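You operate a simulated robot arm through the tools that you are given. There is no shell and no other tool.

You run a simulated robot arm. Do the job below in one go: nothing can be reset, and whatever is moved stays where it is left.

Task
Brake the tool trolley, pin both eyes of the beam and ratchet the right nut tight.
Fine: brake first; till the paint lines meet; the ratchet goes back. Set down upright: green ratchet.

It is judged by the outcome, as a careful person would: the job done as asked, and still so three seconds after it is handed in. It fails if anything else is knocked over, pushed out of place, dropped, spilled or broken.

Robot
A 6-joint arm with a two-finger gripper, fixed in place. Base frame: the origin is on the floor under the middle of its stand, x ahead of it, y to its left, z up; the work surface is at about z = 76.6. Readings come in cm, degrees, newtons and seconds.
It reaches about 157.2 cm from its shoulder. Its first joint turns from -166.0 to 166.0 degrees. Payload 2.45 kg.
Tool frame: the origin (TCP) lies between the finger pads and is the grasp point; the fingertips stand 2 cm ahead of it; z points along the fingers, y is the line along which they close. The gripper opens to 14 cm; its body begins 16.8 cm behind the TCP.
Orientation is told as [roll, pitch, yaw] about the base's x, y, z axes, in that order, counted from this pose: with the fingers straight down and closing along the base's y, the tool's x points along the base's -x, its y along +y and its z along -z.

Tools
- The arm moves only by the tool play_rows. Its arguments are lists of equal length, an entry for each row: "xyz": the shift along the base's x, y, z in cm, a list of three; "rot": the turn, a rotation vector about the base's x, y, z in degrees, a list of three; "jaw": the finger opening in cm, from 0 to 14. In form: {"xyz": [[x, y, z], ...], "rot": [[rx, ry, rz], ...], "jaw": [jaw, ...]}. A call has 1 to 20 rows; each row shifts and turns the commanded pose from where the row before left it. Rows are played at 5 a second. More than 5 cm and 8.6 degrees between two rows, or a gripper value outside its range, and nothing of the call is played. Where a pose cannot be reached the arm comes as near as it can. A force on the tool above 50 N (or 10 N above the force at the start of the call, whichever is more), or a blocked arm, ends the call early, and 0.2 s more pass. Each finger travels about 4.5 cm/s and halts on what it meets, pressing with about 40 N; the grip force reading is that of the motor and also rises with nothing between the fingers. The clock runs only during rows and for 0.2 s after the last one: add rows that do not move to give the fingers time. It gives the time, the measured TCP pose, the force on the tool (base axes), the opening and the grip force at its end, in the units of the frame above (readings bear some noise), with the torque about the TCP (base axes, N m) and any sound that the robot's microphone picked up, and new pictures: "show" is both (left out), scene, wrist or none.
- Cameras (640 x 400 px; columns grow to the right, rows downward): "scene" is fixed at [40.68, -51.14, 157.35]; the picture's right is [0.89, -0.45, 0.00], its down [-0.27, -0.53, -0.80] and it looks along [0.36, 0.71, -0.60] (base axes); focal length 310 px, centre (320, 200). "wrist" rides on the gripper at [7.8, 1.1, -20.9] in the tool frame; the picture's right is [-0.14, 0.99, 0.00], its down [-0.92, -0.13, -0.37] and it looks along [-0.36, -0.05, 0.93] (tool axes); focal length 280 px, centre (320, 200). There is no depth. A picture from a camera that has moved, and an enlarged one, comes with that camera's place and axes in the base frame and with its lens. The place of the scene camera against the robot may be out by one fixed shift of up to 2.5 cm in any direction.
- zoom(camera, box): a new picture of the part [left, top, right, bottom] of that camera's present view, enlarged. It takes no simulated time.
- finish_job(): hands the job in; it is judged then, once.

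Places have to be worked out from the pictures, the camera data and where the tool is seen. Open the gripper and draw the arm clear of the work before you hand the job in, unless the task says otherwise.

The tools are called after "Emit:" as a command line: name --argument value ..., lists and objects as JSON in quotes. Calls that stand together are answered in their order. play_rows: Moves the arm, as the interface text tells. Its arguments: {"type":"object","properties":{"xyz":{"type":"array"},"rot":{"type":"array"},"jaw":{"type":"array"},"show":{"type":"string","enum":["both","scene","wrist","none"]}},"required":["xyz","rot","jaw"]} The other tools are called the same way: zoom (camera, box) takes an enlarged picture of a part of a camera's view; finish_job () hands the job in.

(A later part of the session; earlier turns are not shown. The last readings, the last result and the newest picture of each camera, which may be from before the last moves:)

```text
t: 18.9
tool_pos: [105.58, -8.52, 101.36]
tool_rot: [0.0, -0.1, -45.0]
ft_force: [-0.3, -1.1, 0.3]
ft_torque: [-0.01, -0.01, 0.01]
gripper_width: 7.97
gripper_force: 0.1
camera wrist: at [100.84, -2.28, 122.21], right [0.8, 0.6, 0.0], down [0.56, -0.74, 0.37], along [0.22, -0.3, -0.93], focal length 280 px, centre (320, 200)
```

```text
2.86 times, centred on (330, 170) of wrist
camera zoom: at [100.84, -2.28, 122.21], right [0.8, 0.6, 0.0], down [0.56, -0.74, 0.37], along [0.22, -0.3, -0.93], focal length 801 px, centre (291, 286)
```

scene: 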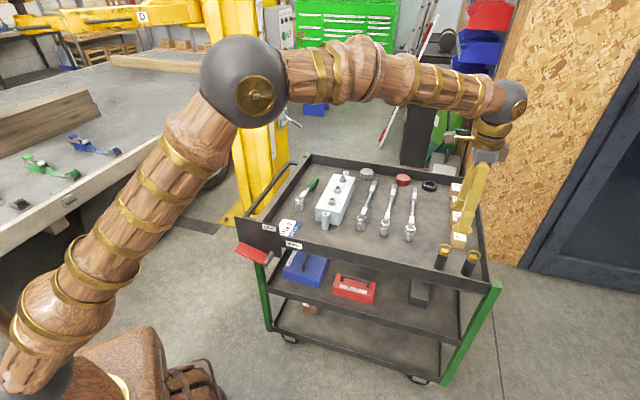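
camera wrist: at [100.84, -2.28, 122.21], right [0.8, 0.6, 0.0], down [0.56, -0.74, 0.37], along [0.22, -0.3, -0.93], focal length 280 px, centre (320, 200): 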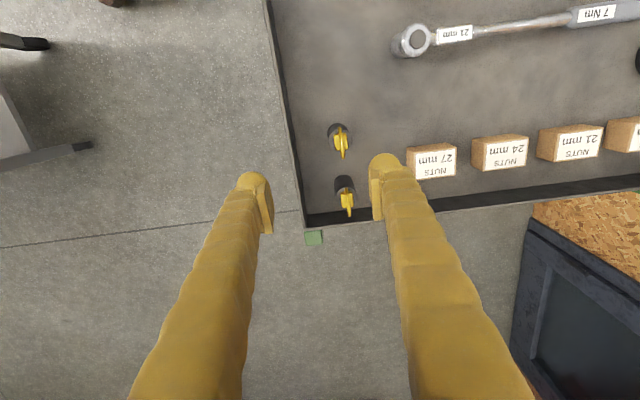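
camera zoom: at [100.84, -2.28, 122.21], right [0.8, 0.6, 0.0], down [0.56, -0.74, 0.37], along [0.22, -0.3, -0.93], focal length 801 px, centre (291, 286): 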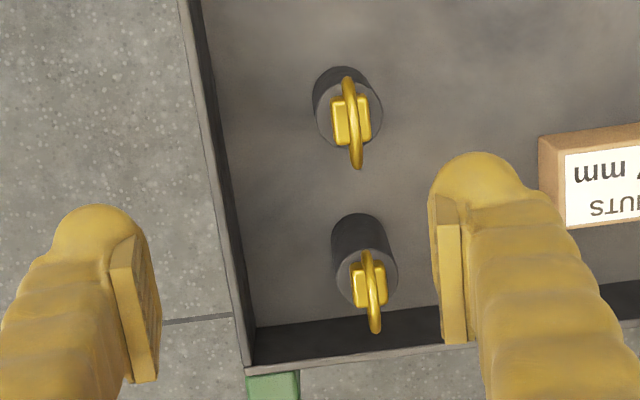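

From above I see each head block is about 2 cm across (along the tool's closing line) with a thin vertical ring through it. I line up over the inner pin at (107.15, -6.2) with the jaw at 5 and come down partway to check.

Emit:
play_rows --xyz '[[1.57, 2.32, 0], [0, 0, -3.8], [0, 0, -3.8], [0, 0, -3.6], [0, 0, 0]]' --rot '[[0, 0, 0], [0, 0, 0], [0, 0, 0], [0, 0, 0], [0, 0, 0]]' --jaw '[7, 6, 5, 5, 5]'

Emit:
zoom --camera "wrist" --box '[240, 130, 400, 260]'

Emit:
zoom --camera "scene" --box '[400, 190, 510, 290]'

```text
t: 20.1
tool_pos: [107.29, -6.23, 90.07]
tool_rot: [0.0, 0.0, -44.9]
ft_force: [-0.1, -1.0, 0.1]
ft_torque: [0.0, 0.0, -0.01]
gripper_width: 5.01
gripper_force: 0.1
camera wrist: at [102.61, 0.09, 111.01], right [0.8, 0.6, 0.0], down [0.56, -0.74, 0.37], along [0.22, -0.3, -0.93], focal length 280 px, centre (320, 200)
```

scene: 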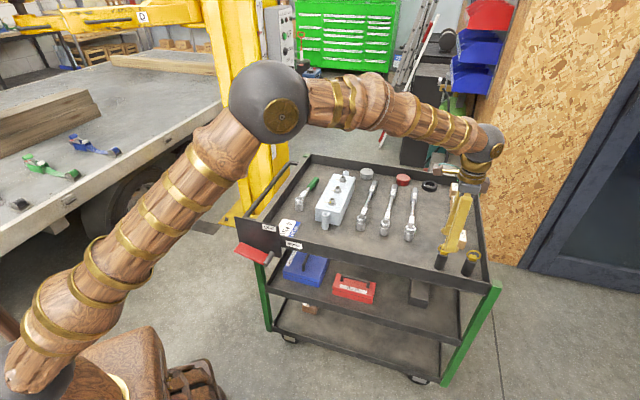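
wrist: 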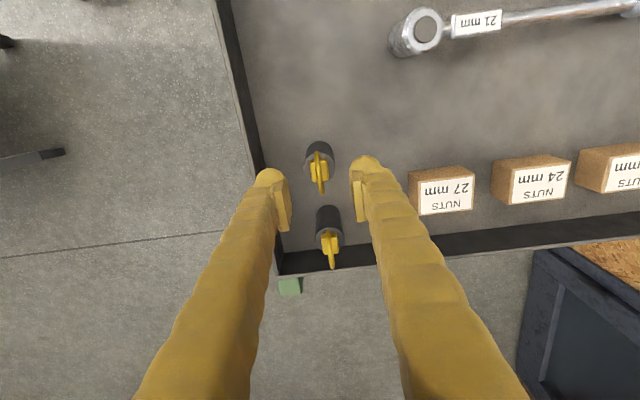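

```text
3.08 times, centred on (320, 195) of wrist
camera zoom: at [102.61, 0.09, 111.01], right [0.8, 0.6, 0.0], down [0.56, -0.74, 0.37], along [0.22, -0.3, -0.93], focal length 863 px, centre (320, 215)
```

zoom: 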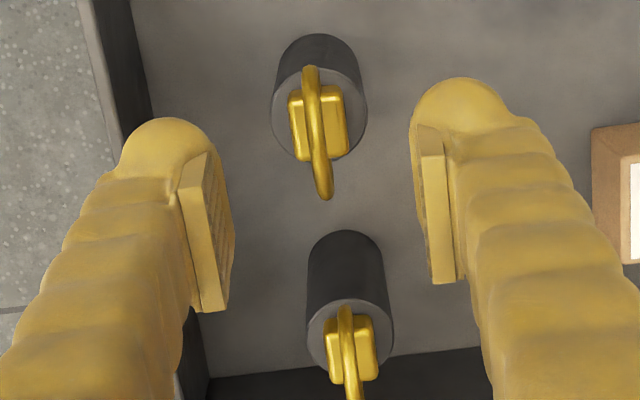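

```text
4.00 times, centred on (455, 240) of scene
camera zoom: at [40.68, -51.14, 157.35], right [0.89, -0.45, 0.0], down [-0.27, -0.53, -0.8], along [0.36, 0.71, -0.6], focal length 1239 px, centre (-220, 40)
```

zoom: 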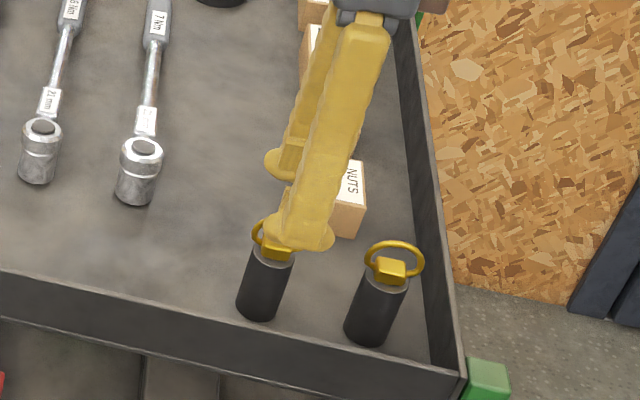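

Emit:
zoom --camera "wrist" --box '[295, 130, 345, 185]'

Emit:
zoom --camera "scene" --box '[450, 240, 490, 280]'

```text
7.27 times, centred on (320, 158) of wrist
camera zoom: at [102.61, 0.09, 111.01], right [0.8, 0.6, 0.0], down [0.56, -0.74, 0.37], along [0.22, -0.3, -0.93], focal length 2039 px, centre (320, 509)
```

zoom: 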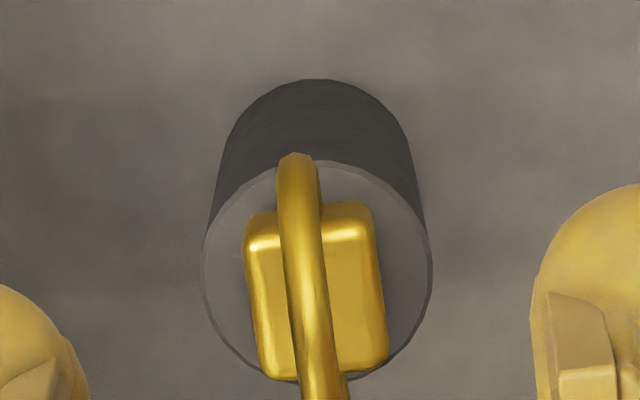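

```text
10.00 times, centred on (470, 260) of scene
camera zoom: at [40.68, -51.14, 157.35], right [0.89, -0.45, 0.0], down [-0.27, -0.53, -0.8], along [0.36, 0.71, -0.6], focal length 3097 px, centre (-1180, -400)
```

zoom: 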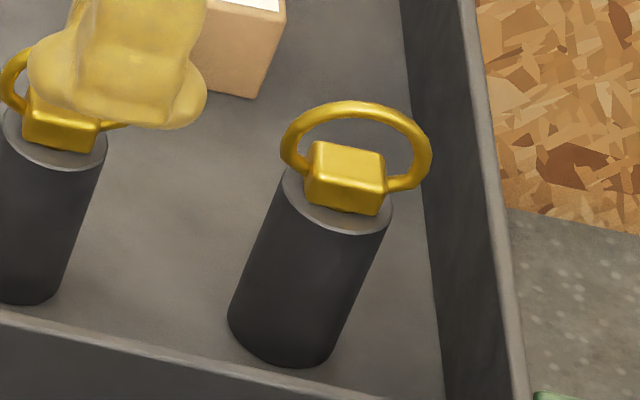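

The head is centred between the pads at (107.1, -6.2), with block top z ≈ 83.7 and holder top ≈ 82.3. I lower until the tips are just above the holder and close on the block.

Emit:
play_rows --xyz '[[-0.1, 0, -2], [0, 0, -2], [0, 0, -1.4], [0, 0, 0], [0, 0, 0], [0, 0, 0], [0, 0, 0], [0, 0, 0], [0, 0, 0]]' --rot '[[0, 0, 0], [0, 0, 0], [0, 0, 0], [0, 0, 0], [0, 0, 0], [0, 0, 0], [0, 0, 0], [0, 0, 0], [0, 0, 0]]' --jaw '[5, 5, 5, 5, 3, 2, 1, 0.5, 0.5]'

Emit:
zoom --camera "scene" --box '[420, 220, 490, 290]'

Emit:
zoom --camera "wrist" --box '[260, 130, 380, 240]'

```text
t: 22.1
tool_pos: [106.98, -6.26, 84.9]
tool_rot: [0.0, -0.3, -44.9]
ft_force: [21.5, 25.1, 26.2]
ft_torque: [0.87, -0.64, -0.08]
gripper_width: 2.74
gripper_force: 16.2
camera wrist: at [102.28, 0.07, 105.88], right [0.8, 0.6, 0.0], down [0.56, -0.74, 0.37], along [0.23, -0.3, -0.93], focal length 280 px, centre (320, 200)
```

scene: 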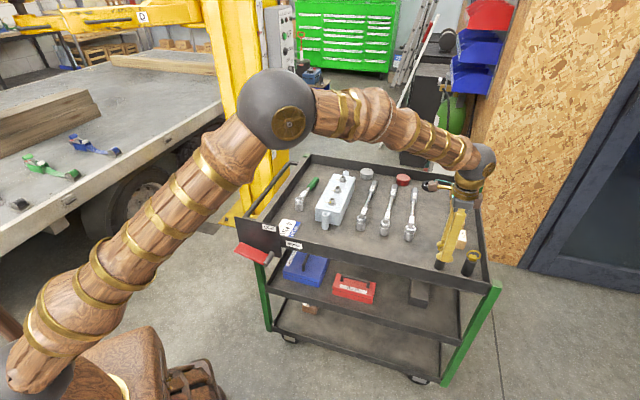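
wrist: 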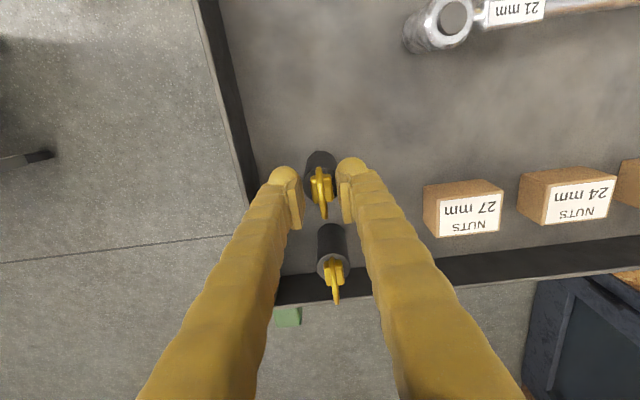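

```text
5.71 times, centred on (455, 255) of scene
camera zoom: at [40.68, -51.14, 157.35], right [0.89, -0.45, 0.0], down [-0.27, -0.53, -0.8], along [0.36, 0.71, -0.6], focal length 1770 px, centre (-451, -114)
```

zoom: 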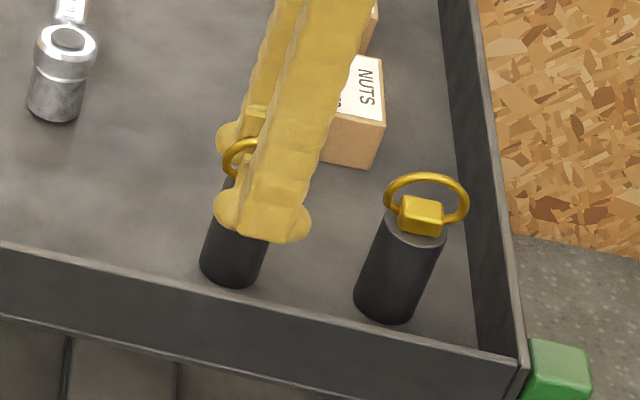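

```text
3.64 times, centred on (320, 185) of wrist
camera zoom: at [102.28, 0.07, 105.88], right [0.8, 0.6, 0.0], down [0.56, -0.74, 0.37], along [0.23, -0.3, -0.93], focal length 1020 px, centre (320, 254)
```

zoom: 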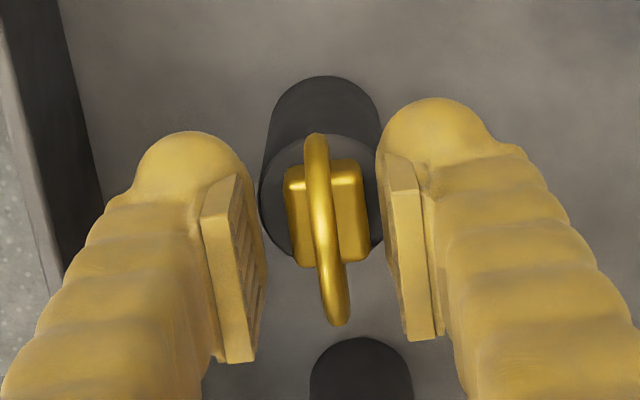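

The jaw stopped at 2.74 cm with sideways and upward force, so a fingertip is catching the holder's rim. I reopen, raise about 1 cm and close again on the block only.

Emit:
play_rows --xyz '[[0, 0, 0], [0, 0, 0], [0, 0, 0.5], [0, 0, 0.5], [0, 0, 0], [0, 0, 0], [0, 0, 0], [0, 0, 0], [0, 0, 0], [0, 0, 0]]' --rot '[[0, 0, 0], [0, 0, 0], [0, 0, 0], [0, 0, 0], [0, 0, 0], [0, 0, 0], [0, 0, 0], [0, 0, 0], [0, 0, 0], [0, 0, 0]]' --jaw '[4, 5, 5, 5, 5, 4, 3, 2, 1, 0.8]'

Emit:
zoom --camera "wrist" --box '[260, 130, 380, 240]'

Emit:
zoom --camera "scene" --box '[420, 220, 490, 290]'

```text
t: 24.4
tool_pos: [107.24, -6.47, 86.37]
tool_rot: [0.2, -0.5, -44.8]
ft_force: [-1.2, 1.3, 10.6]
ft_torque: [0.03, 0.04, -0.02]
gripper_width: 0.75
gripper_force: 0.1
stopped in row 10: the force on the tool passed its limit at 55 N (the readings are from after the stop); the commanded pose is now the measured one
camera wrist: at [102.32, -0.02, 107.25], right [0.8, 0.6, 0.01], down [0.56, -0.74, 0.38], along [0.23, -0.3, -0.93], focal length 280 px, centre (320, 200)
```

scene: 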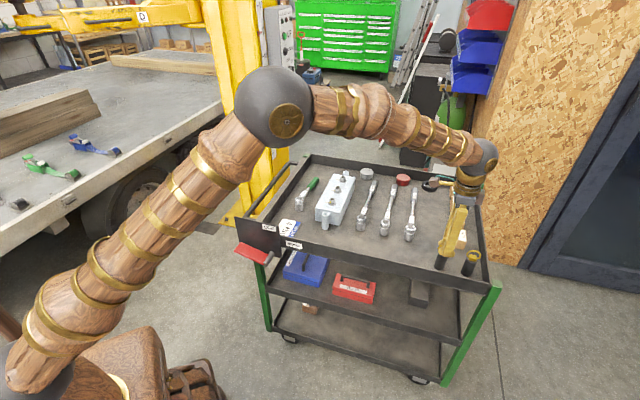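
wrist: 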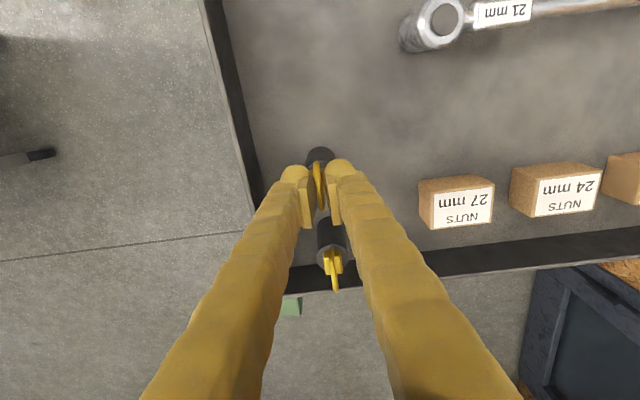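

```text
3.64 times, centred on (320, 185) of wrist
camera zoom: at [102.32, -0.02, 107.25], right [0.8, 0.6, 0.01], down [0.56, -0.74, 0.38], along [0.23, -0.3, -0.93], focal length 1020 px, centre (320, 254)
```

zoom: 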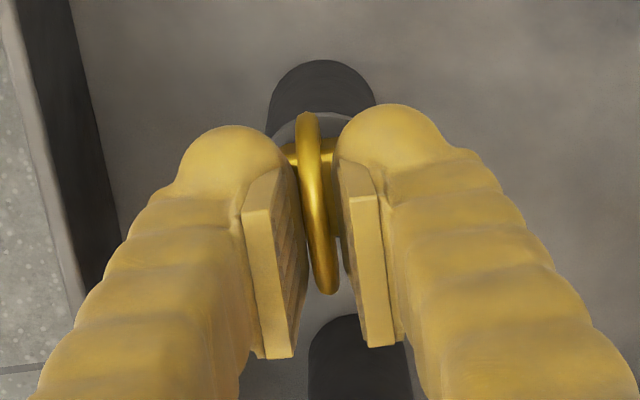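

```text
5.71 times, centred on (455, 255) of scene
camera zoom: at [40.68, -51.14, 157.35], right [0.89, -0.45, 0.0], down [-0.27, -0.53, -0.8], along [0.36, 0.71, -0.6], focal length 1770 px, centre (-451, -114)
```

zoom: 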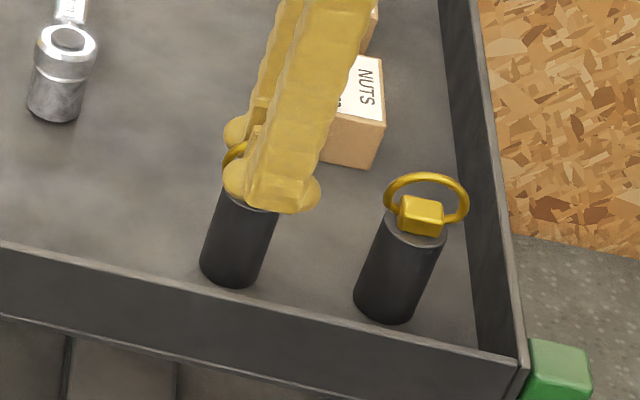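

The rounded tips slid up off the small block, so now the pads stand around the flat ring, just above the block. The ring (flat between the pads, 4.5 cm wide) is the better handle; I close fully on it.

Emit:
play_rows --xyz '[[0, 0, 0], [0, 0, 0], [0, 0, 0], [0, 0, 0]]' --rot '[[0, 0, 0], [0, 0, 0], [0, 0, 0], [0, 0, 0]]' --jaw '[0.5, 0.2, 0, 0]'

Emit:
zoom --camera "wrist" --box '[260, 130, 380, 240]'

```text
t: 25.4
tool_pos: [107.23, -6.3, 86.5]
tool_rot: [0.3, -0.5, -44.9]
ft_force: [3.3, -2.0, 39.8]
ft_torque: [-0.01, 0.08, 0.02]
gripper_width: 0.62
gripper_force: 31.7
camera wrist: at [102.3, -0.03, 107.31], right [0.8, 0.6, 0.01], down [0.56, -0.74, 0.38], along [0.23, -0.3, -0.93], focal length 280 px, centre (320, 200)
```

scene: 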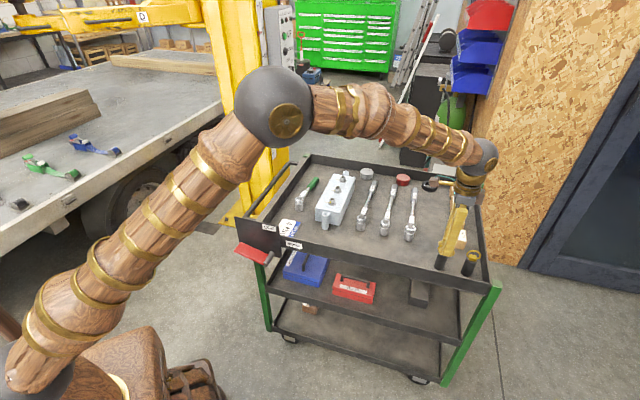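
wrist: 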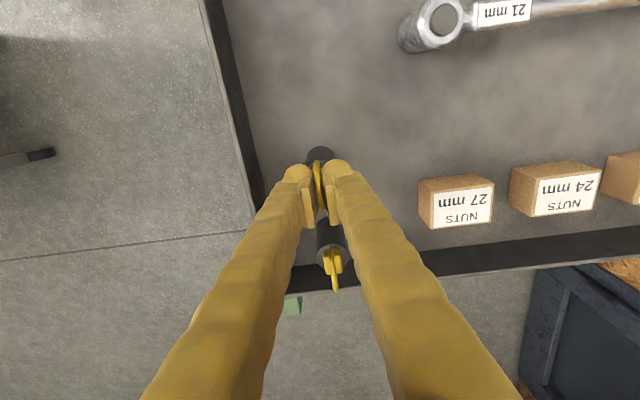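

```text
3.64 times, centred on (320, 185) of wrist
camera zoom: at [102.3, -0.03, 107.31], right [0.8, 0.6, 0.01], down [0.56, -0.74, 0.38], along [0.23, -0.3, -0.93], focal length 1020 px, centre (320, 254)
```

zoom: 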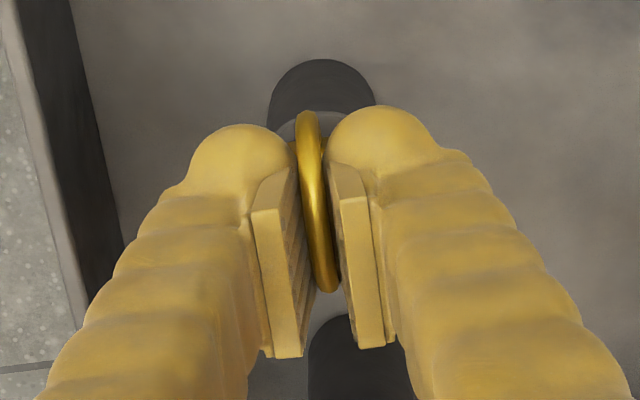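

The grip halted at 0.62 cm on the ring, but the tips also press on the block (40 N up). I ease open, rise 0.4 cm and re-close so only the ring is held.

Emit:
play_rows --xyz '[[0, 0, 0], [0, 0, 0.2], [0, 0, 0.2], [0, 0, 0], [0, 0, 0], [0, 0, 0], [0, 0, 0]]' --rot '[[0, 0, 0], [0, 0, 0], [0, 0, 0], [0, 0, 0], [0, 0, 0], [0, 0, 0], [0, 0, 0]]' --jaw '[1.0, 1.3, 1.3, 1.3, 0.5, 0, 0]'

Emit:
zoom --camera "wrist" --box '[260, 130, 380, 240]'

```text
t: 27.0
tool_pos: [107.21, -6.35, 86.66]
tool_rot: [0.1, -0.3, -44.8]
ft_force: [0.2, -0.5, 0.1]
ft_torque: [0.0, -0.01, -0.01]
gripper_width: 0.58
gripper_force: 31.6
camera wrist: at [102.29, -0.03, 107.45], right [0.8, 0.6, 0.0], down [0.56, -0.74, 0.37], along [0.23, -0.3, -0.93], focal length 280 px, centre (320, 200)
```

scene: 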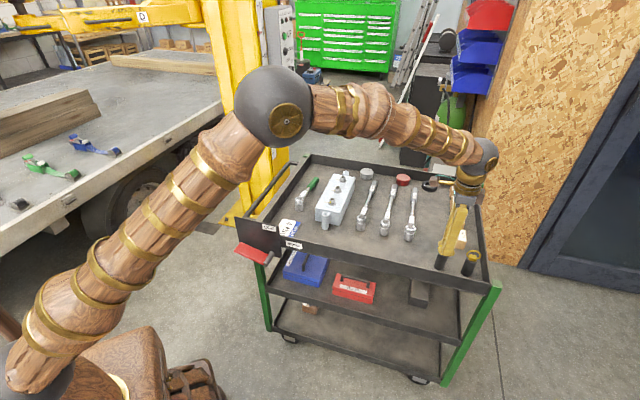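
wrist: 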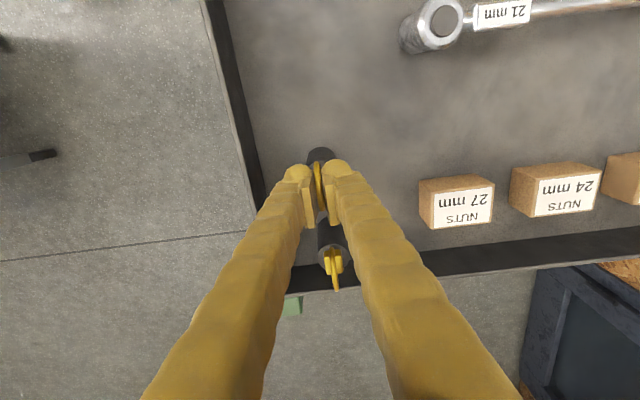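

```text
3.64 times, centred on (320, 185) of wrist
camera zoom: at [102.29, -0.03, 107.45], right [0.8, 0.6, 0.0], down [0.56, -0.74, 0.37], along [0.23, -0.3, -0.93], focal length 1020 px, centre (320, 254)
```

zoom: 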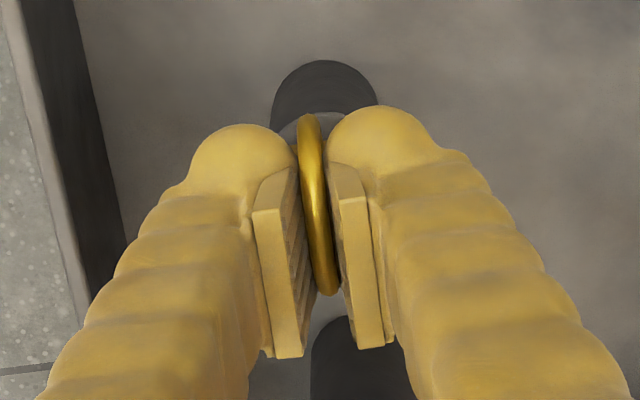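

A clean grip on the ring now (0.58 cm, no side force). I lift the pin straight up out of its holder.

Emit:
play_rows --xyz '[[0, 0, 0.5], [0, 0, 1], [0, 0, 1.5], [0, 0, 2], [0, 0, 2], [0, 0, 2], [0, 0, 2], [0, 0, 0]]' --rot '[[0, 0, 0], [0, 0, 0], [0, 0, 0], [0, 0, 0], [0, 0, 0], [0, 0, 0], [0, 0, 0], [0, 0, 0]]' --jaw '[0, 0, 0, 0, 0, 0, 0, 0]'

Emit:
zoom --camera "scene" --box '[420, 190, 500, 290]'

Emit:
zoom --camera "wrist" --box '[260, 130, 380, 240]'

```text
t: 28.8
tool_pos: [107.13, -6.38, 97.5]
tool_rot: [0.3, -0.3, -44.9]
ft_force: [-0.1, 0.5, -0.9]
ft_torque: [0.0, 0.01, 0.0]
gripper_width: 0.61
gripper_force: 32.2
camera wrist: at [102.32, 0.07, 118.4], right [0.8, 0.6, 0.0], down [0.56, -0.74, 0.37], along [0.23, -0.3, -0.93], focal length 280 px, centre (320, 200)
```

scene: 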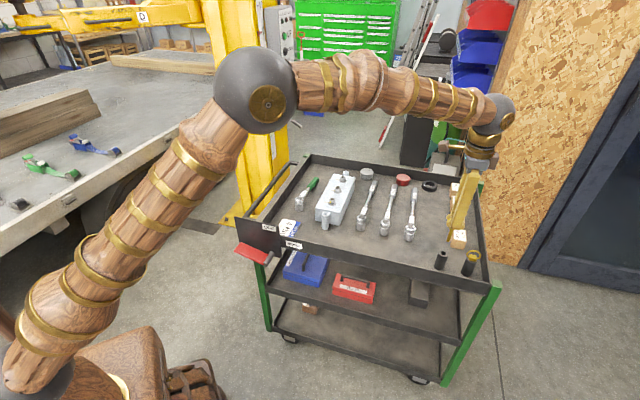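
wrist: 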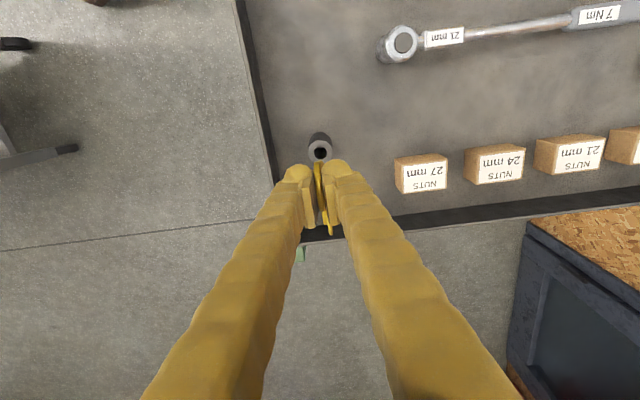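

```text
4.00 times, centred on (460, 240) of scene
camera zoom: at [40.68, -51.14, 157.35], right [0.89, -0.45, 0.0], down [-0.27, -0.53, -0.8], along [0.36, 0.71, -0.6], focal length 1239 px, centre (-240, 40)
```

zoom: 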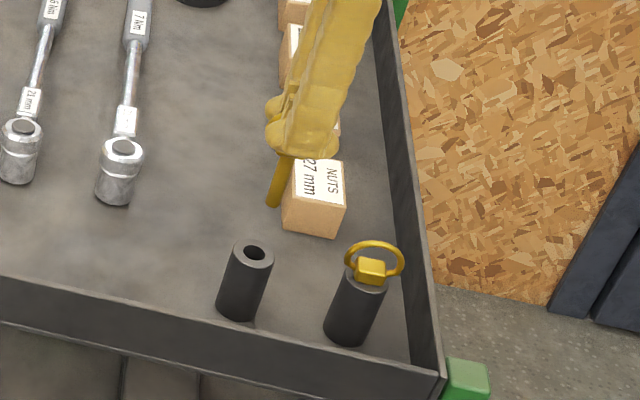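

```text
3.64 times, centred on (320, 185) of wrist
camera zoom: at [102.32, 0.07, 118.4], right [0.8, 0.6, 0.0], down [0.56, -0.74, 0.37], along [0.23, -0.3, -0.93], focal length 1020 px, centre (320, 254)
```

zoom: 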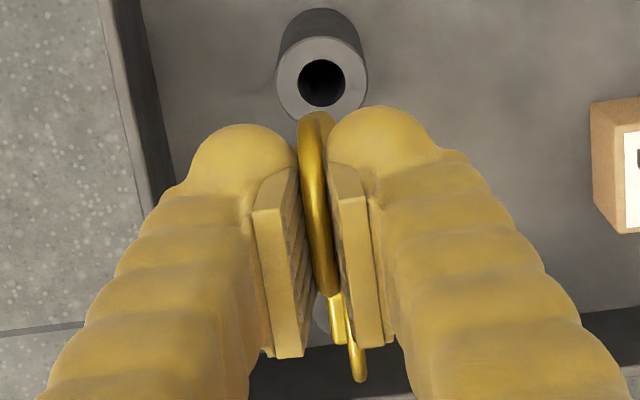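

The pin is out, hanging straight with its tip about 8 cm below the TCP, and the hole centre agrees with my pixel-to-base sums. I carry it at z ≈ 102 to above the near eye, estimated at (82.4, 28.75, 83.4).

Emit:
play_rows --xyz '[[-1.5, 2, 2], [-2.5, 3.5, 1.5], [-2.5, 3.5, 1], [-2.5, 3.5, 0], [-2.5, 3.5, 0], [-2.5, 3.5, 0], [-2.5, 3.5, 0], [-2.5, 3.5, 0], [-2.5, 3.5, 0], [-2.0, 3.1, 0], [-1.23, 2.03, 0], [0, 0, 0]]' --rot '[[0, 0, 0], [0, 0, 0], [0, 0, 0], [0, 0, 0], [0, 0, 0], [0, 0, 0], [0, 0, 0], [0, 0, 0], [0, 0, 0], [0, 0, 0], [0, 0, 0], [0, 0, 0]]' --jaw '[0, 0, 0, 0, 0, 0, 0, 0, 0, 0, 0, 0]'

Emit:
zoom --camera "wrist" --box '[220, 80, 420, 240]'

Emit:
zoom --camera "scene" --box '[280, 150, 380, 240]'

```text
t: 31.4
tool_pos: [82.44, 28.75, 102.02]
tool_rot: [0.2, -0.4, -45.1]
ft_force: [-0.3, 0.2, -0.5]
ft_torque: [0.0, 0.0, -0.01]
gripper_width: 0.58
gripper_force: 31.9
camera wrist: at [77.59, 35.13, 122.86], right [0.8, 0.6, 0.0], down [0.56, -0.74, 0.37], along [0.23, -0.3, -0.93], focal length 280 px, centre (320, 200)
```

scene: 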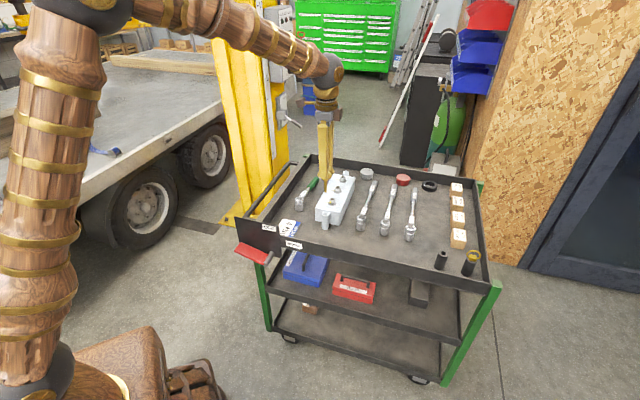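
wrist: 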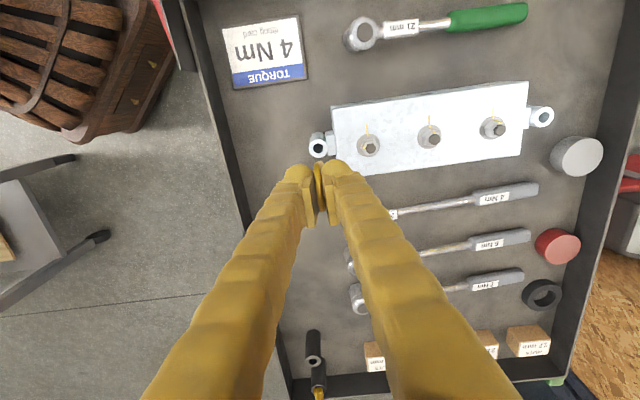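

```text
2.50 times, centred on (320, 160) of wrist
camera zoom: at [77.59, 35.13, 122.86], right [0.8, 0.6, 0.0], down [0.56, -0.74, 0.37], along [0.23, -0.3, -0.93], focal length 701 px, centre (320, 300)
```

zoom: 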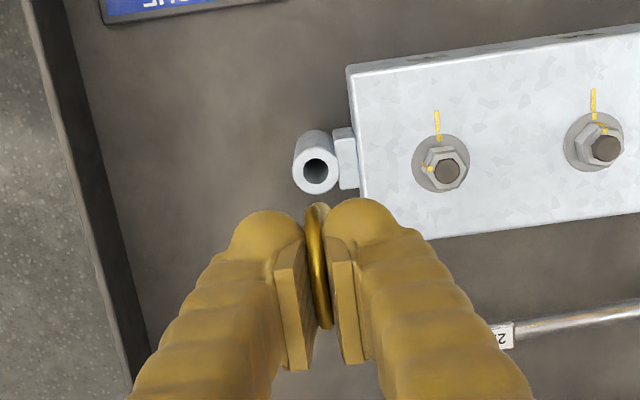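

```text
4.44 times, centred on (330, 195) of scene
camera zoom: at [40.68, -51.14, 157.35], right [0.89, -0.45, 0.0], down [-0.27, -0.53, -0.8], along [0.36, 0.71, -0.6], focal length 1376 px, centre (276, 222)
```

zoom: 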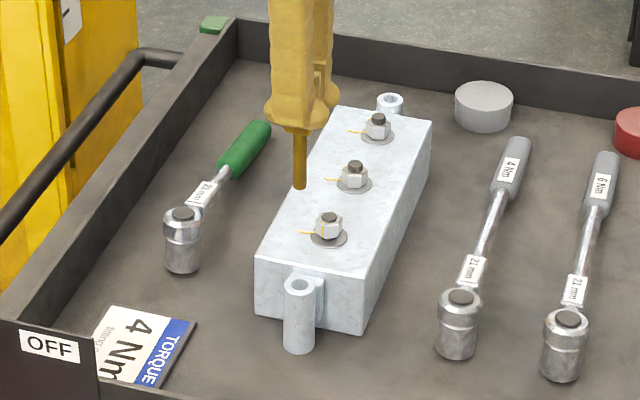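

The pin hangs right above the near eye, within a few millimetres in both views. I zoom in closely to judge the remaining offset between pin axis and hole.

Emit:
zoom --camera "scene" --box '[300, 180, 350, 235]'

Emit:
zoom --camera "wrist" --box '[285, 120, 355, 210]'

```text
7.27 times, centred on (325, 208) of scene
camera zoom: at [40.68, -51.14, 157.35], right [0.89, -0.45, 0.0], down [-0.27, -0.53, -0.8], along [0.36, 0.71, -0.6], focal length 2252 px, centre (284, 146)
```

zoom: 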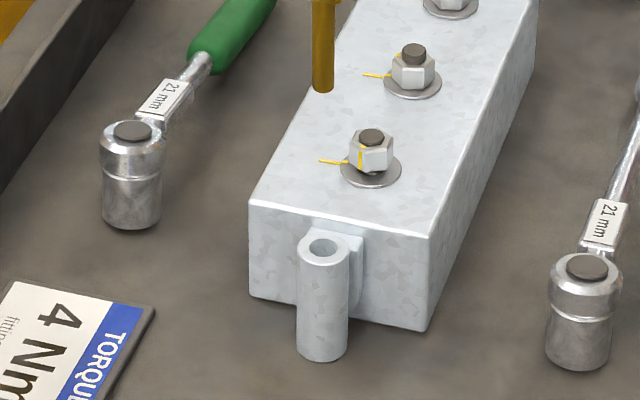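

```text
4.44 times, centred on (320, 165) of wrist
camera zoom: at [77.59, 35.13, 122.86], right [0.8, 0.6, 0.0], down [0.56, -0.74, 0.37], along [0.23, -0.3, -0.93], focal length 1246 px, centre (320, 356)
```

zoom: 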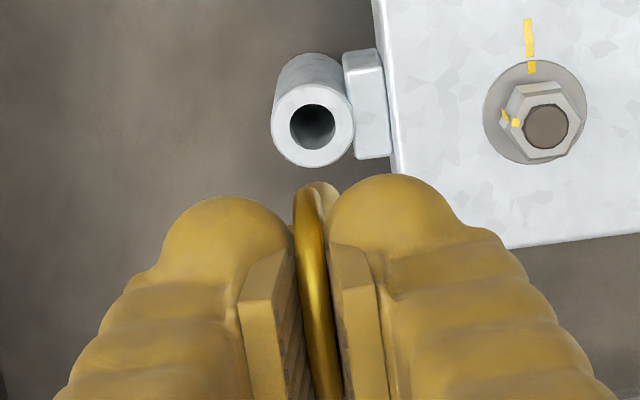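

Pin tip and hole agree within about 1 mm; I correct by (+0.05, -0.09) and come down until the tip is about 1 cm above the hole to compare again.

Emit:
play_rows --xyz '[[0.05, -0.09, 0], [0, 0, -2.5], [0, 0, -2.5], [0, 0, -2.5], [0, 0, -1.2], [0, 0, 0]]' --rot '[[0, 0, 0], [0, 0, 0], [0, 0, 0], [0, 0, 0], [0, 0, 0], [0, 0, 0]]' --jaw '[0, 0, 0, 0, 0, 0]'

Emit:
zoom --camera "scene" --box '[305, 195, 345, 235]'

Emit:
zoom --camera "wrist" --box '[285, 120, 355, 210]'

```text
t: 32.8
tool_pos: [82.36, 28.71, 93.34]
tool_rot: [0.2, -0.3, -44.9]
ft_force: [-0.3, -0.3, 0.1]
ft_torque: [0.0, -0.01, 0.01]
gripper_width: 0.57
gripper_force: 31.4
camera wrist: at [77.6, 35.03, 114.22], right [0.8, 0.6, 0.0], down [0.56, -0.74, 0.37], along [0.23, -0.3, -0.93], focal length 280 px, centre (320, 200)
```

scene: 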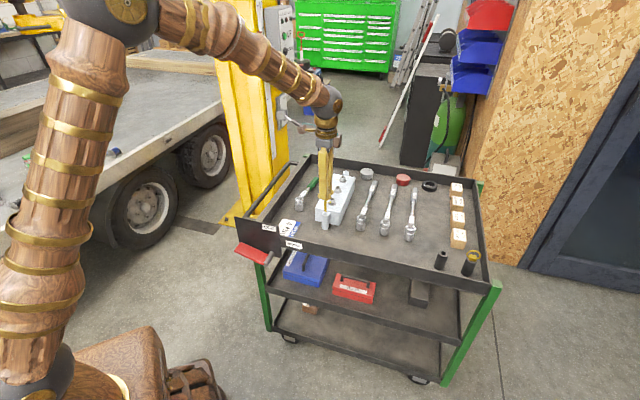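
wrist: 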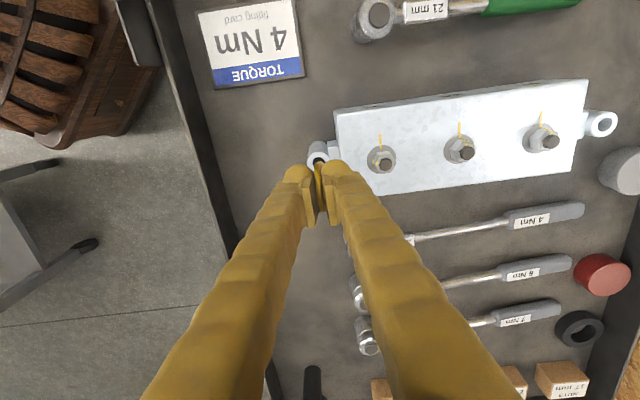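

```text
10.00 times, centred on (325, 215) of scene
camera zoom: at [40.68, -51.14, 157.35], right [0.89, -0.45, 0.0], down [-0.27, -0.53, -0.8], along [0.36, 0.71, -0.6], focal length 3097 px, centre (270, 50)
```

zoom: 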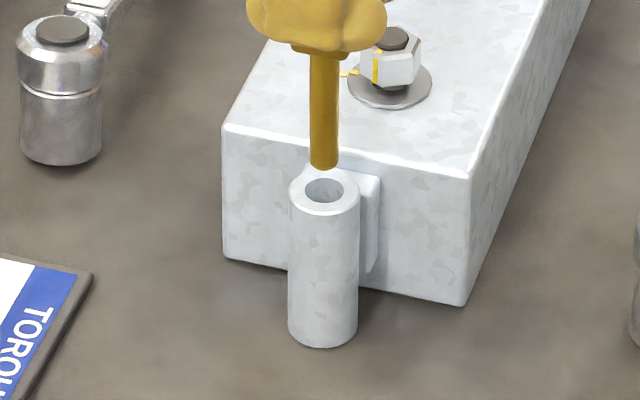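

```text
4.44 times, centred on (320, 165) of wrist
camera zoom: at [77.6, 35.03, 114.22], right [0.8, 0.6, 0.0], down [0.56, -0.74, 0.37], along [0.23, -0.3, -0.93], focal length 1246 px, centre (320, 356)
```

zoom: 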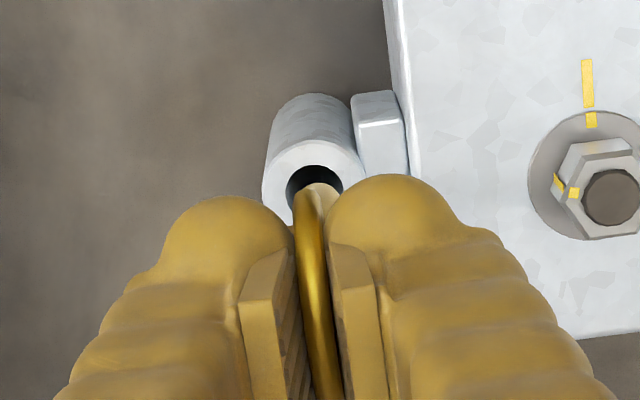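

The pin tip and the hole line up in the scene view. I lower slowly for the first bit to see whether it enters freely.

Emit:
play_rows --xyz '[[0, 0, -0.5], [0, 0, -0.5], [0, 0, -0.5], [0, 0, -0.5], [0, 0, -0.5], [0, 0, 0]]' --rot '[[0, 0, 0], [0, 0, 0], [0, 0, 0], [0, 0, 0], [0, 0, 0], [0, 0, 0]]' --jaw '[0, 0, 0, 0, 0, 0]' --show "scene"

Emit:
zoom --camera "scene" --box '[305, 195, 345, 235]'

```text
t: 34.2
tool_pos: [82.36, 28.61, 90.9]
tool_rot: [0.3, -0.4, -44.9]
ft_force: [-0.4, 0.4, -1.2]
ft_torque: [0.03, -0.01, -0.02]
gripper_width: 0.6
gripper_force: 31.5
```

scene: 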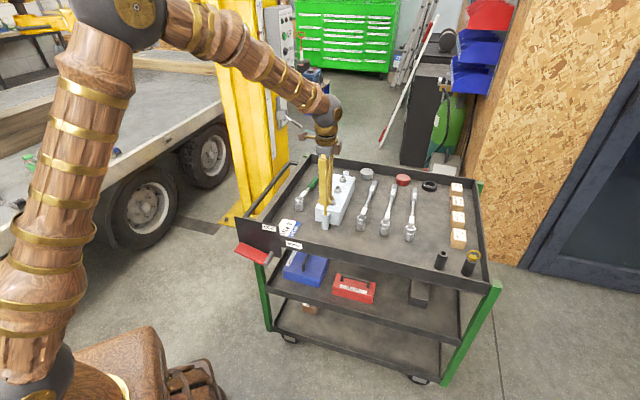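

```text
10.00 times, centred on (325, 215) of scene
camera zoom: at [40.68, -51.14, 157.35], right [0.89, -0.45, 0.0], down [-0.27, -0.53, -0.8], along [0.36, 0.71, -0.6], focal length 3097 px, centre (270, 50)
```

zoom: 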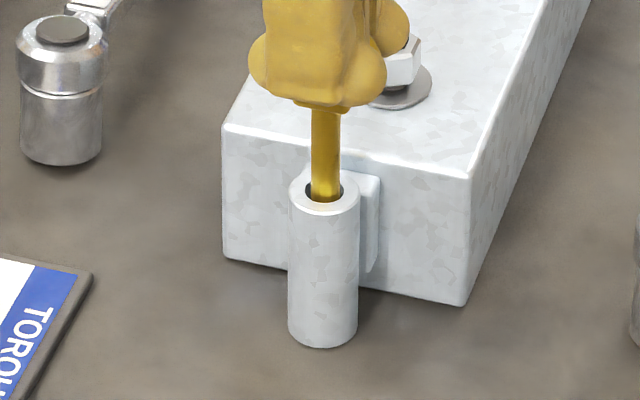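

It enters freely. I continue down until the head seats on the eye.

Emit:
play_rows --xyz '[[0, 0, -0.5], [0, 0, -0.5], [0, 0, -0.5], [0, 0, -0.5], [0, 0, -0.4], [0, 0, -0.3], [0, 0, 0]]' --rot '[[0, 0, 0], [0, 0, 0], [0, 0, 0], [0, 0, 0], [0, 0, 0], [0, 0, 0], [0, 0, 0]]' --jaw '[0, 0, 0, 0, 0, 0, 0]'

Emit:
zoom --camera "scene" --box '[305, 185, 345, 225]'

Emit:
zoom --camera "wrist" --box '[285, 120, 405, 230]'

```text
t: 35.8
tool_pos: [82.67, 28.66, 88.32]
tool_rot: [0.1, -0.4, -44.9]
ft_force: [0.4, 0.2, -0.7]
ft_torque: [-0.02, 0.03, 0.0]
gripper_width: 0.61
gripper_force: 31.5
camera wrist: at [77.73, 35.04, 109.15], right [0.8, 0.6, 0.0], down [0.56, -0.74, 0.37], along [0.23, -0.3, -0.93], focal length 280 px, centre (320, 200)
```

scene: 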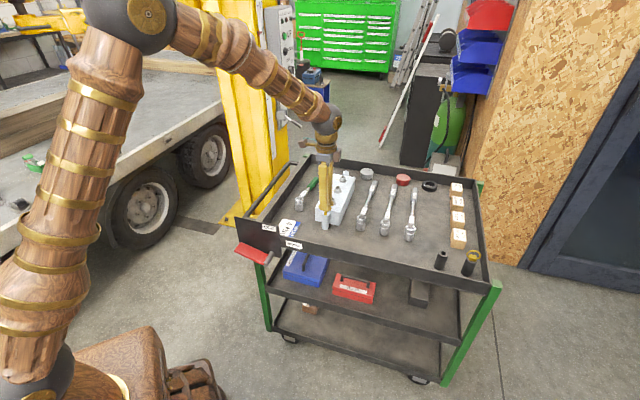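
wrist: 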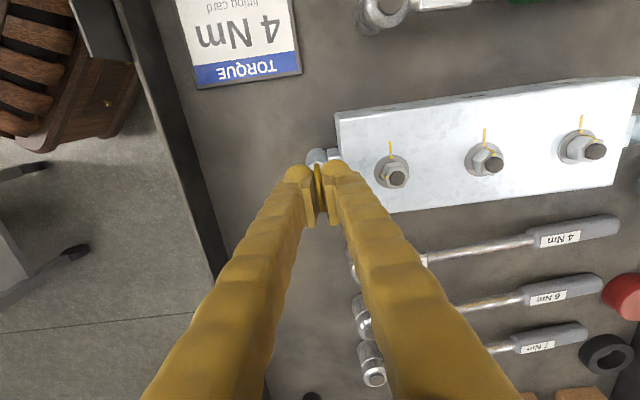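

```text
10.00 times, centred on (325, 205) of scene
camera zoom: at [40.68, -51.14, 157.35], right [0.89, -0.45, 0.0], down [-0.27, -0.53, -0.8], along [0.36, 0.71, -0.6], focal length 3097 px, centre (270, 150)
```

zoom: 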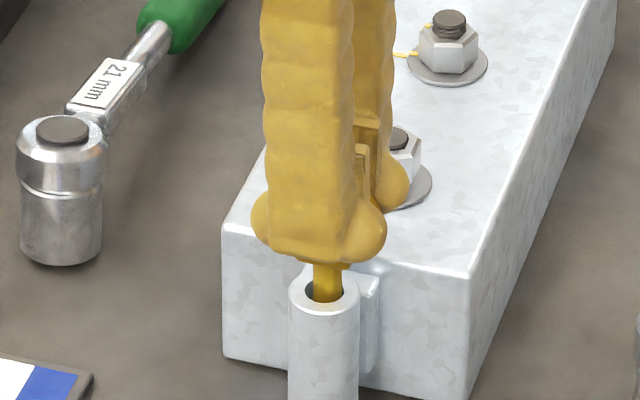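

```text
3.64 times, centred on (345, 175) of wrist
camera zoom: at [77.73, 35.04, 109.15], right [0.8, 0.6, 0.0], down [0.56, -0.74, 0.37], along [0.23, -0.3, -0.93], focal length 1020 px, centre (229, 291)
```

zoom: 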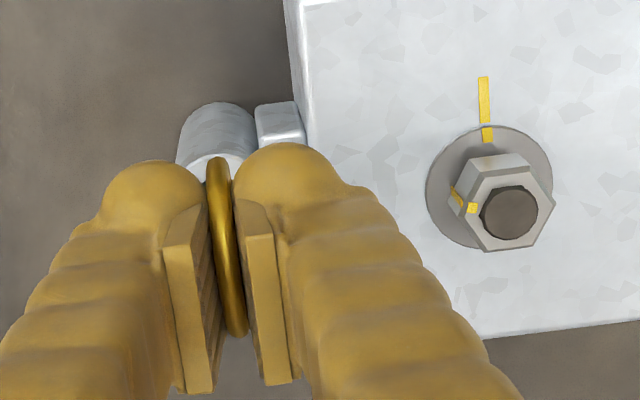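

The shaft still shows about 1 cm below the head. I keep lowering in small steps until contact.

Emit:
play_rows --xyz '[[0, 0, -0.4], [0, 0, -0.3], [0, 0, -0.3], [0, 0, -0.2], [0, 0, 0]]' --rot '[[0, 0, 0], [0, 0, 0], [0, 0, 0], [0, 0, 0], [0, 0, 0]]' --jaw '[0, 0, 0, 0, 0]' --show "scene"

Emit:
zoom --camera "scene" --box '[305, 185, 345, 225]'

```text
t: 37.0
tool_pos: [82.55, 28.67, 87.28]
tool_rot: [0.1, -0.5, -44.9]
ft_force: [0.0, 0.6, -0.8]
ft_torque: [0.0, -0.01, 0.01]
gripper_width: 0.6
gripper_force: 31.2
```

scene: 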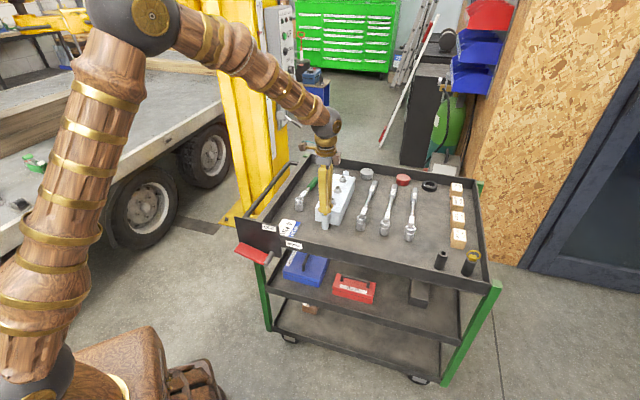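

```text
10.00 times, centred on (325, 205) of scene
camera zoom: at [40.68, -51.14, 157.35], right [0.89, -0.45, 0.0], down [-0.27, -0.53, -0.8], along [0.36, 0.71, -0.6], focal length 3097 px, centre (270, 150)
```

zoom: 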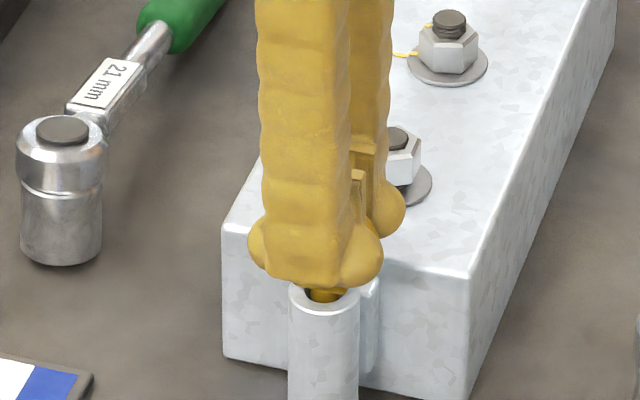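

Emit:
play_rows --xyz '[[0, 0, -0.2], [0, 0, -0.2], [0, 0, -0.2], [0, 0, 0]]' --rot '[[0, 0, 0], [0, 0, 0], [0, 0, 0], [0, 0, 0]]' --jaw '[0, 0, 0, 0]' --show "none"

Emit:
zoom --camera "scene" --box '[305, 185, 345, 225]'

```text
t: 38.0
tool_pos: [82.55, 28.87, 86.64]
tool_rot: [0.4, -0.4, -44.9]
ft_force: [-10.3, -0.1, 33.3]
ft_torque: [0.26, 0.41, 0.05]
gripper_width: 0.6
gripper_force: 30.6
```

```text
10.00 times, centred on (325, 205) of scene
camera zoom: at [40.68, -51.14, 157.35], right [0.89, -0.45, 0.0], down [-0.27, -0.53, -0.8], along [0.36, 0.71, -0.6], focal length 3097 px, centre (270, 150)
```

zoom: 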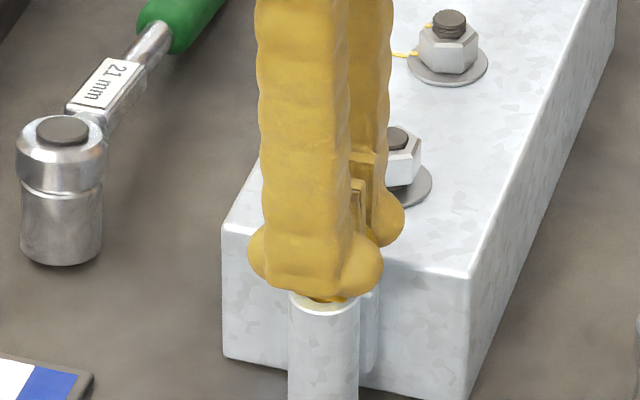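

The head is seated (33 N down-contact at TCP z 86.6). I release the ring slightly and lift straight away.

Emit:
play_rows --xyz '[[0, 0, 0.15], [0, 0, 0], [0, 0, 0], [0, 0, 0], [0, 0, 1], [0, 0, 2], [0, 0, 3], [0, 0, 4], [0, 0, 4], [0, 0, 0]]' --rot '[[0, 0, 0], [0, 0, 0], [0, 0, 0], [0, 0, 0], [0, 0, 0], [0, 0, 0], [0, 0, 0], [0, 0, 0], [0, 0, 0], [0, 0, 0]]' --jaw '[0, 1, 2, 2.4, 2.4, 2.4, 2.4, 2.4, 2.4, 2.4]'

Emit:
zoom --camera "scene" --box '[295, 165, 355, 235]'

Emit:
zoom --camera "wrist" --box '[270, 80, 430, 220]'

```text
t: 40.2
tool_pos: [82.15, 28.89, 100.88]
tool_rot: [0.2, -0.4, -44.8]
ft_force: [-0.9, 0.0, -1.3]
ft_torque: [0.06, 0.01, 0.0]
gripper_width: 2.41
gripper_force: 0.0
camera wrist: at [77.35, 35.22, 121.66], right [0.8, 0.6, 0.0], down [0.56, -0.74, 0.37], along [0.23, -0.3, -0.93], focal length 280 px, centre (320, 200)
```

scene: 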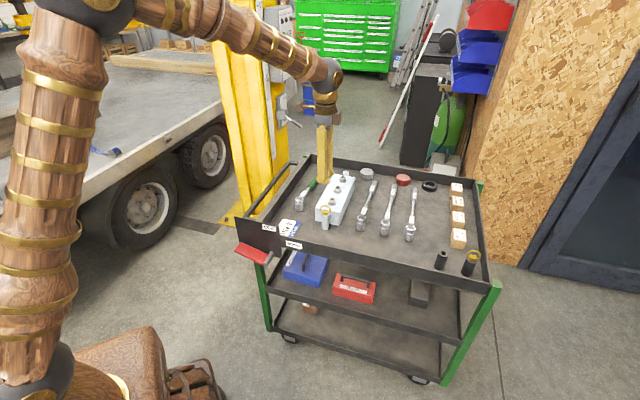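
wrist: 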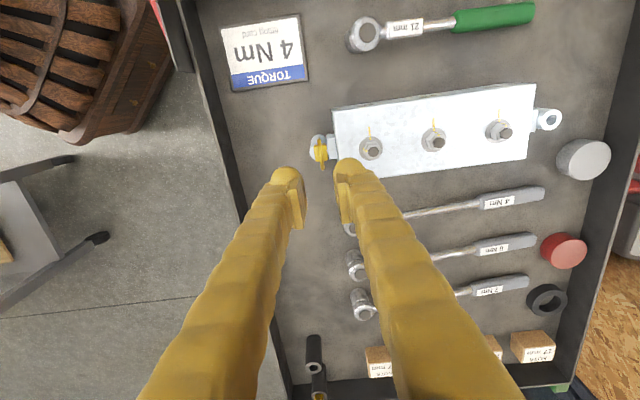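

```text
5.71 times, centred on (325, 200) of scene
camera zoom: at [40.68, -51.14, 157.35], right [0.89, -0.45, 0.0], down [-0.27, -0.53, -0.8], along [0.36, 0.71, -0.6], focal length 1770 px, centre (291, 200)
```

zoom: 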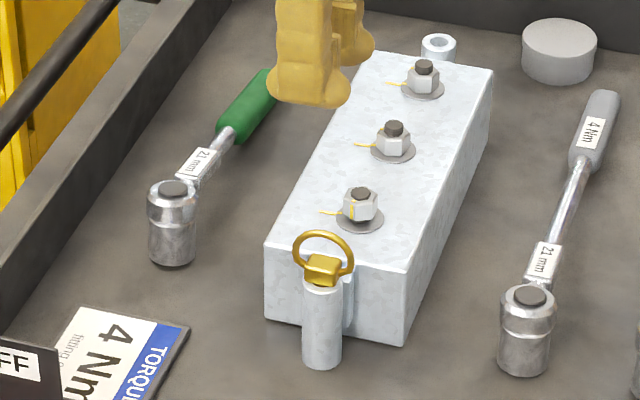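

```text
2.86 times, centred on (350, 150) of wrist
camera zoom: at [77.35, 35.22, 121.66], right [0.8, 0.6, 0.0], down [0.56, -0.74, 0.37], along [0.23, -0.3, -0.93], focal length 801 px, centre (234, 343)
```

zoom: 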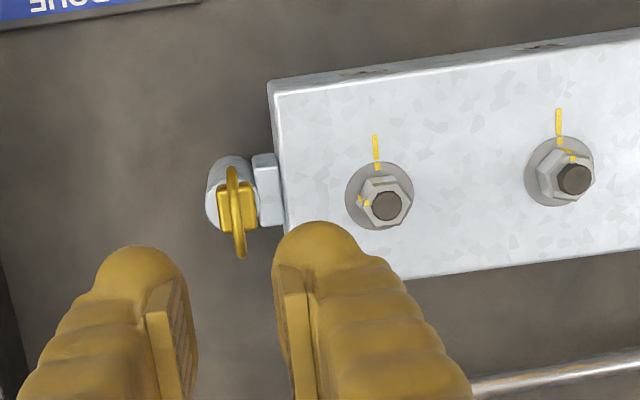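

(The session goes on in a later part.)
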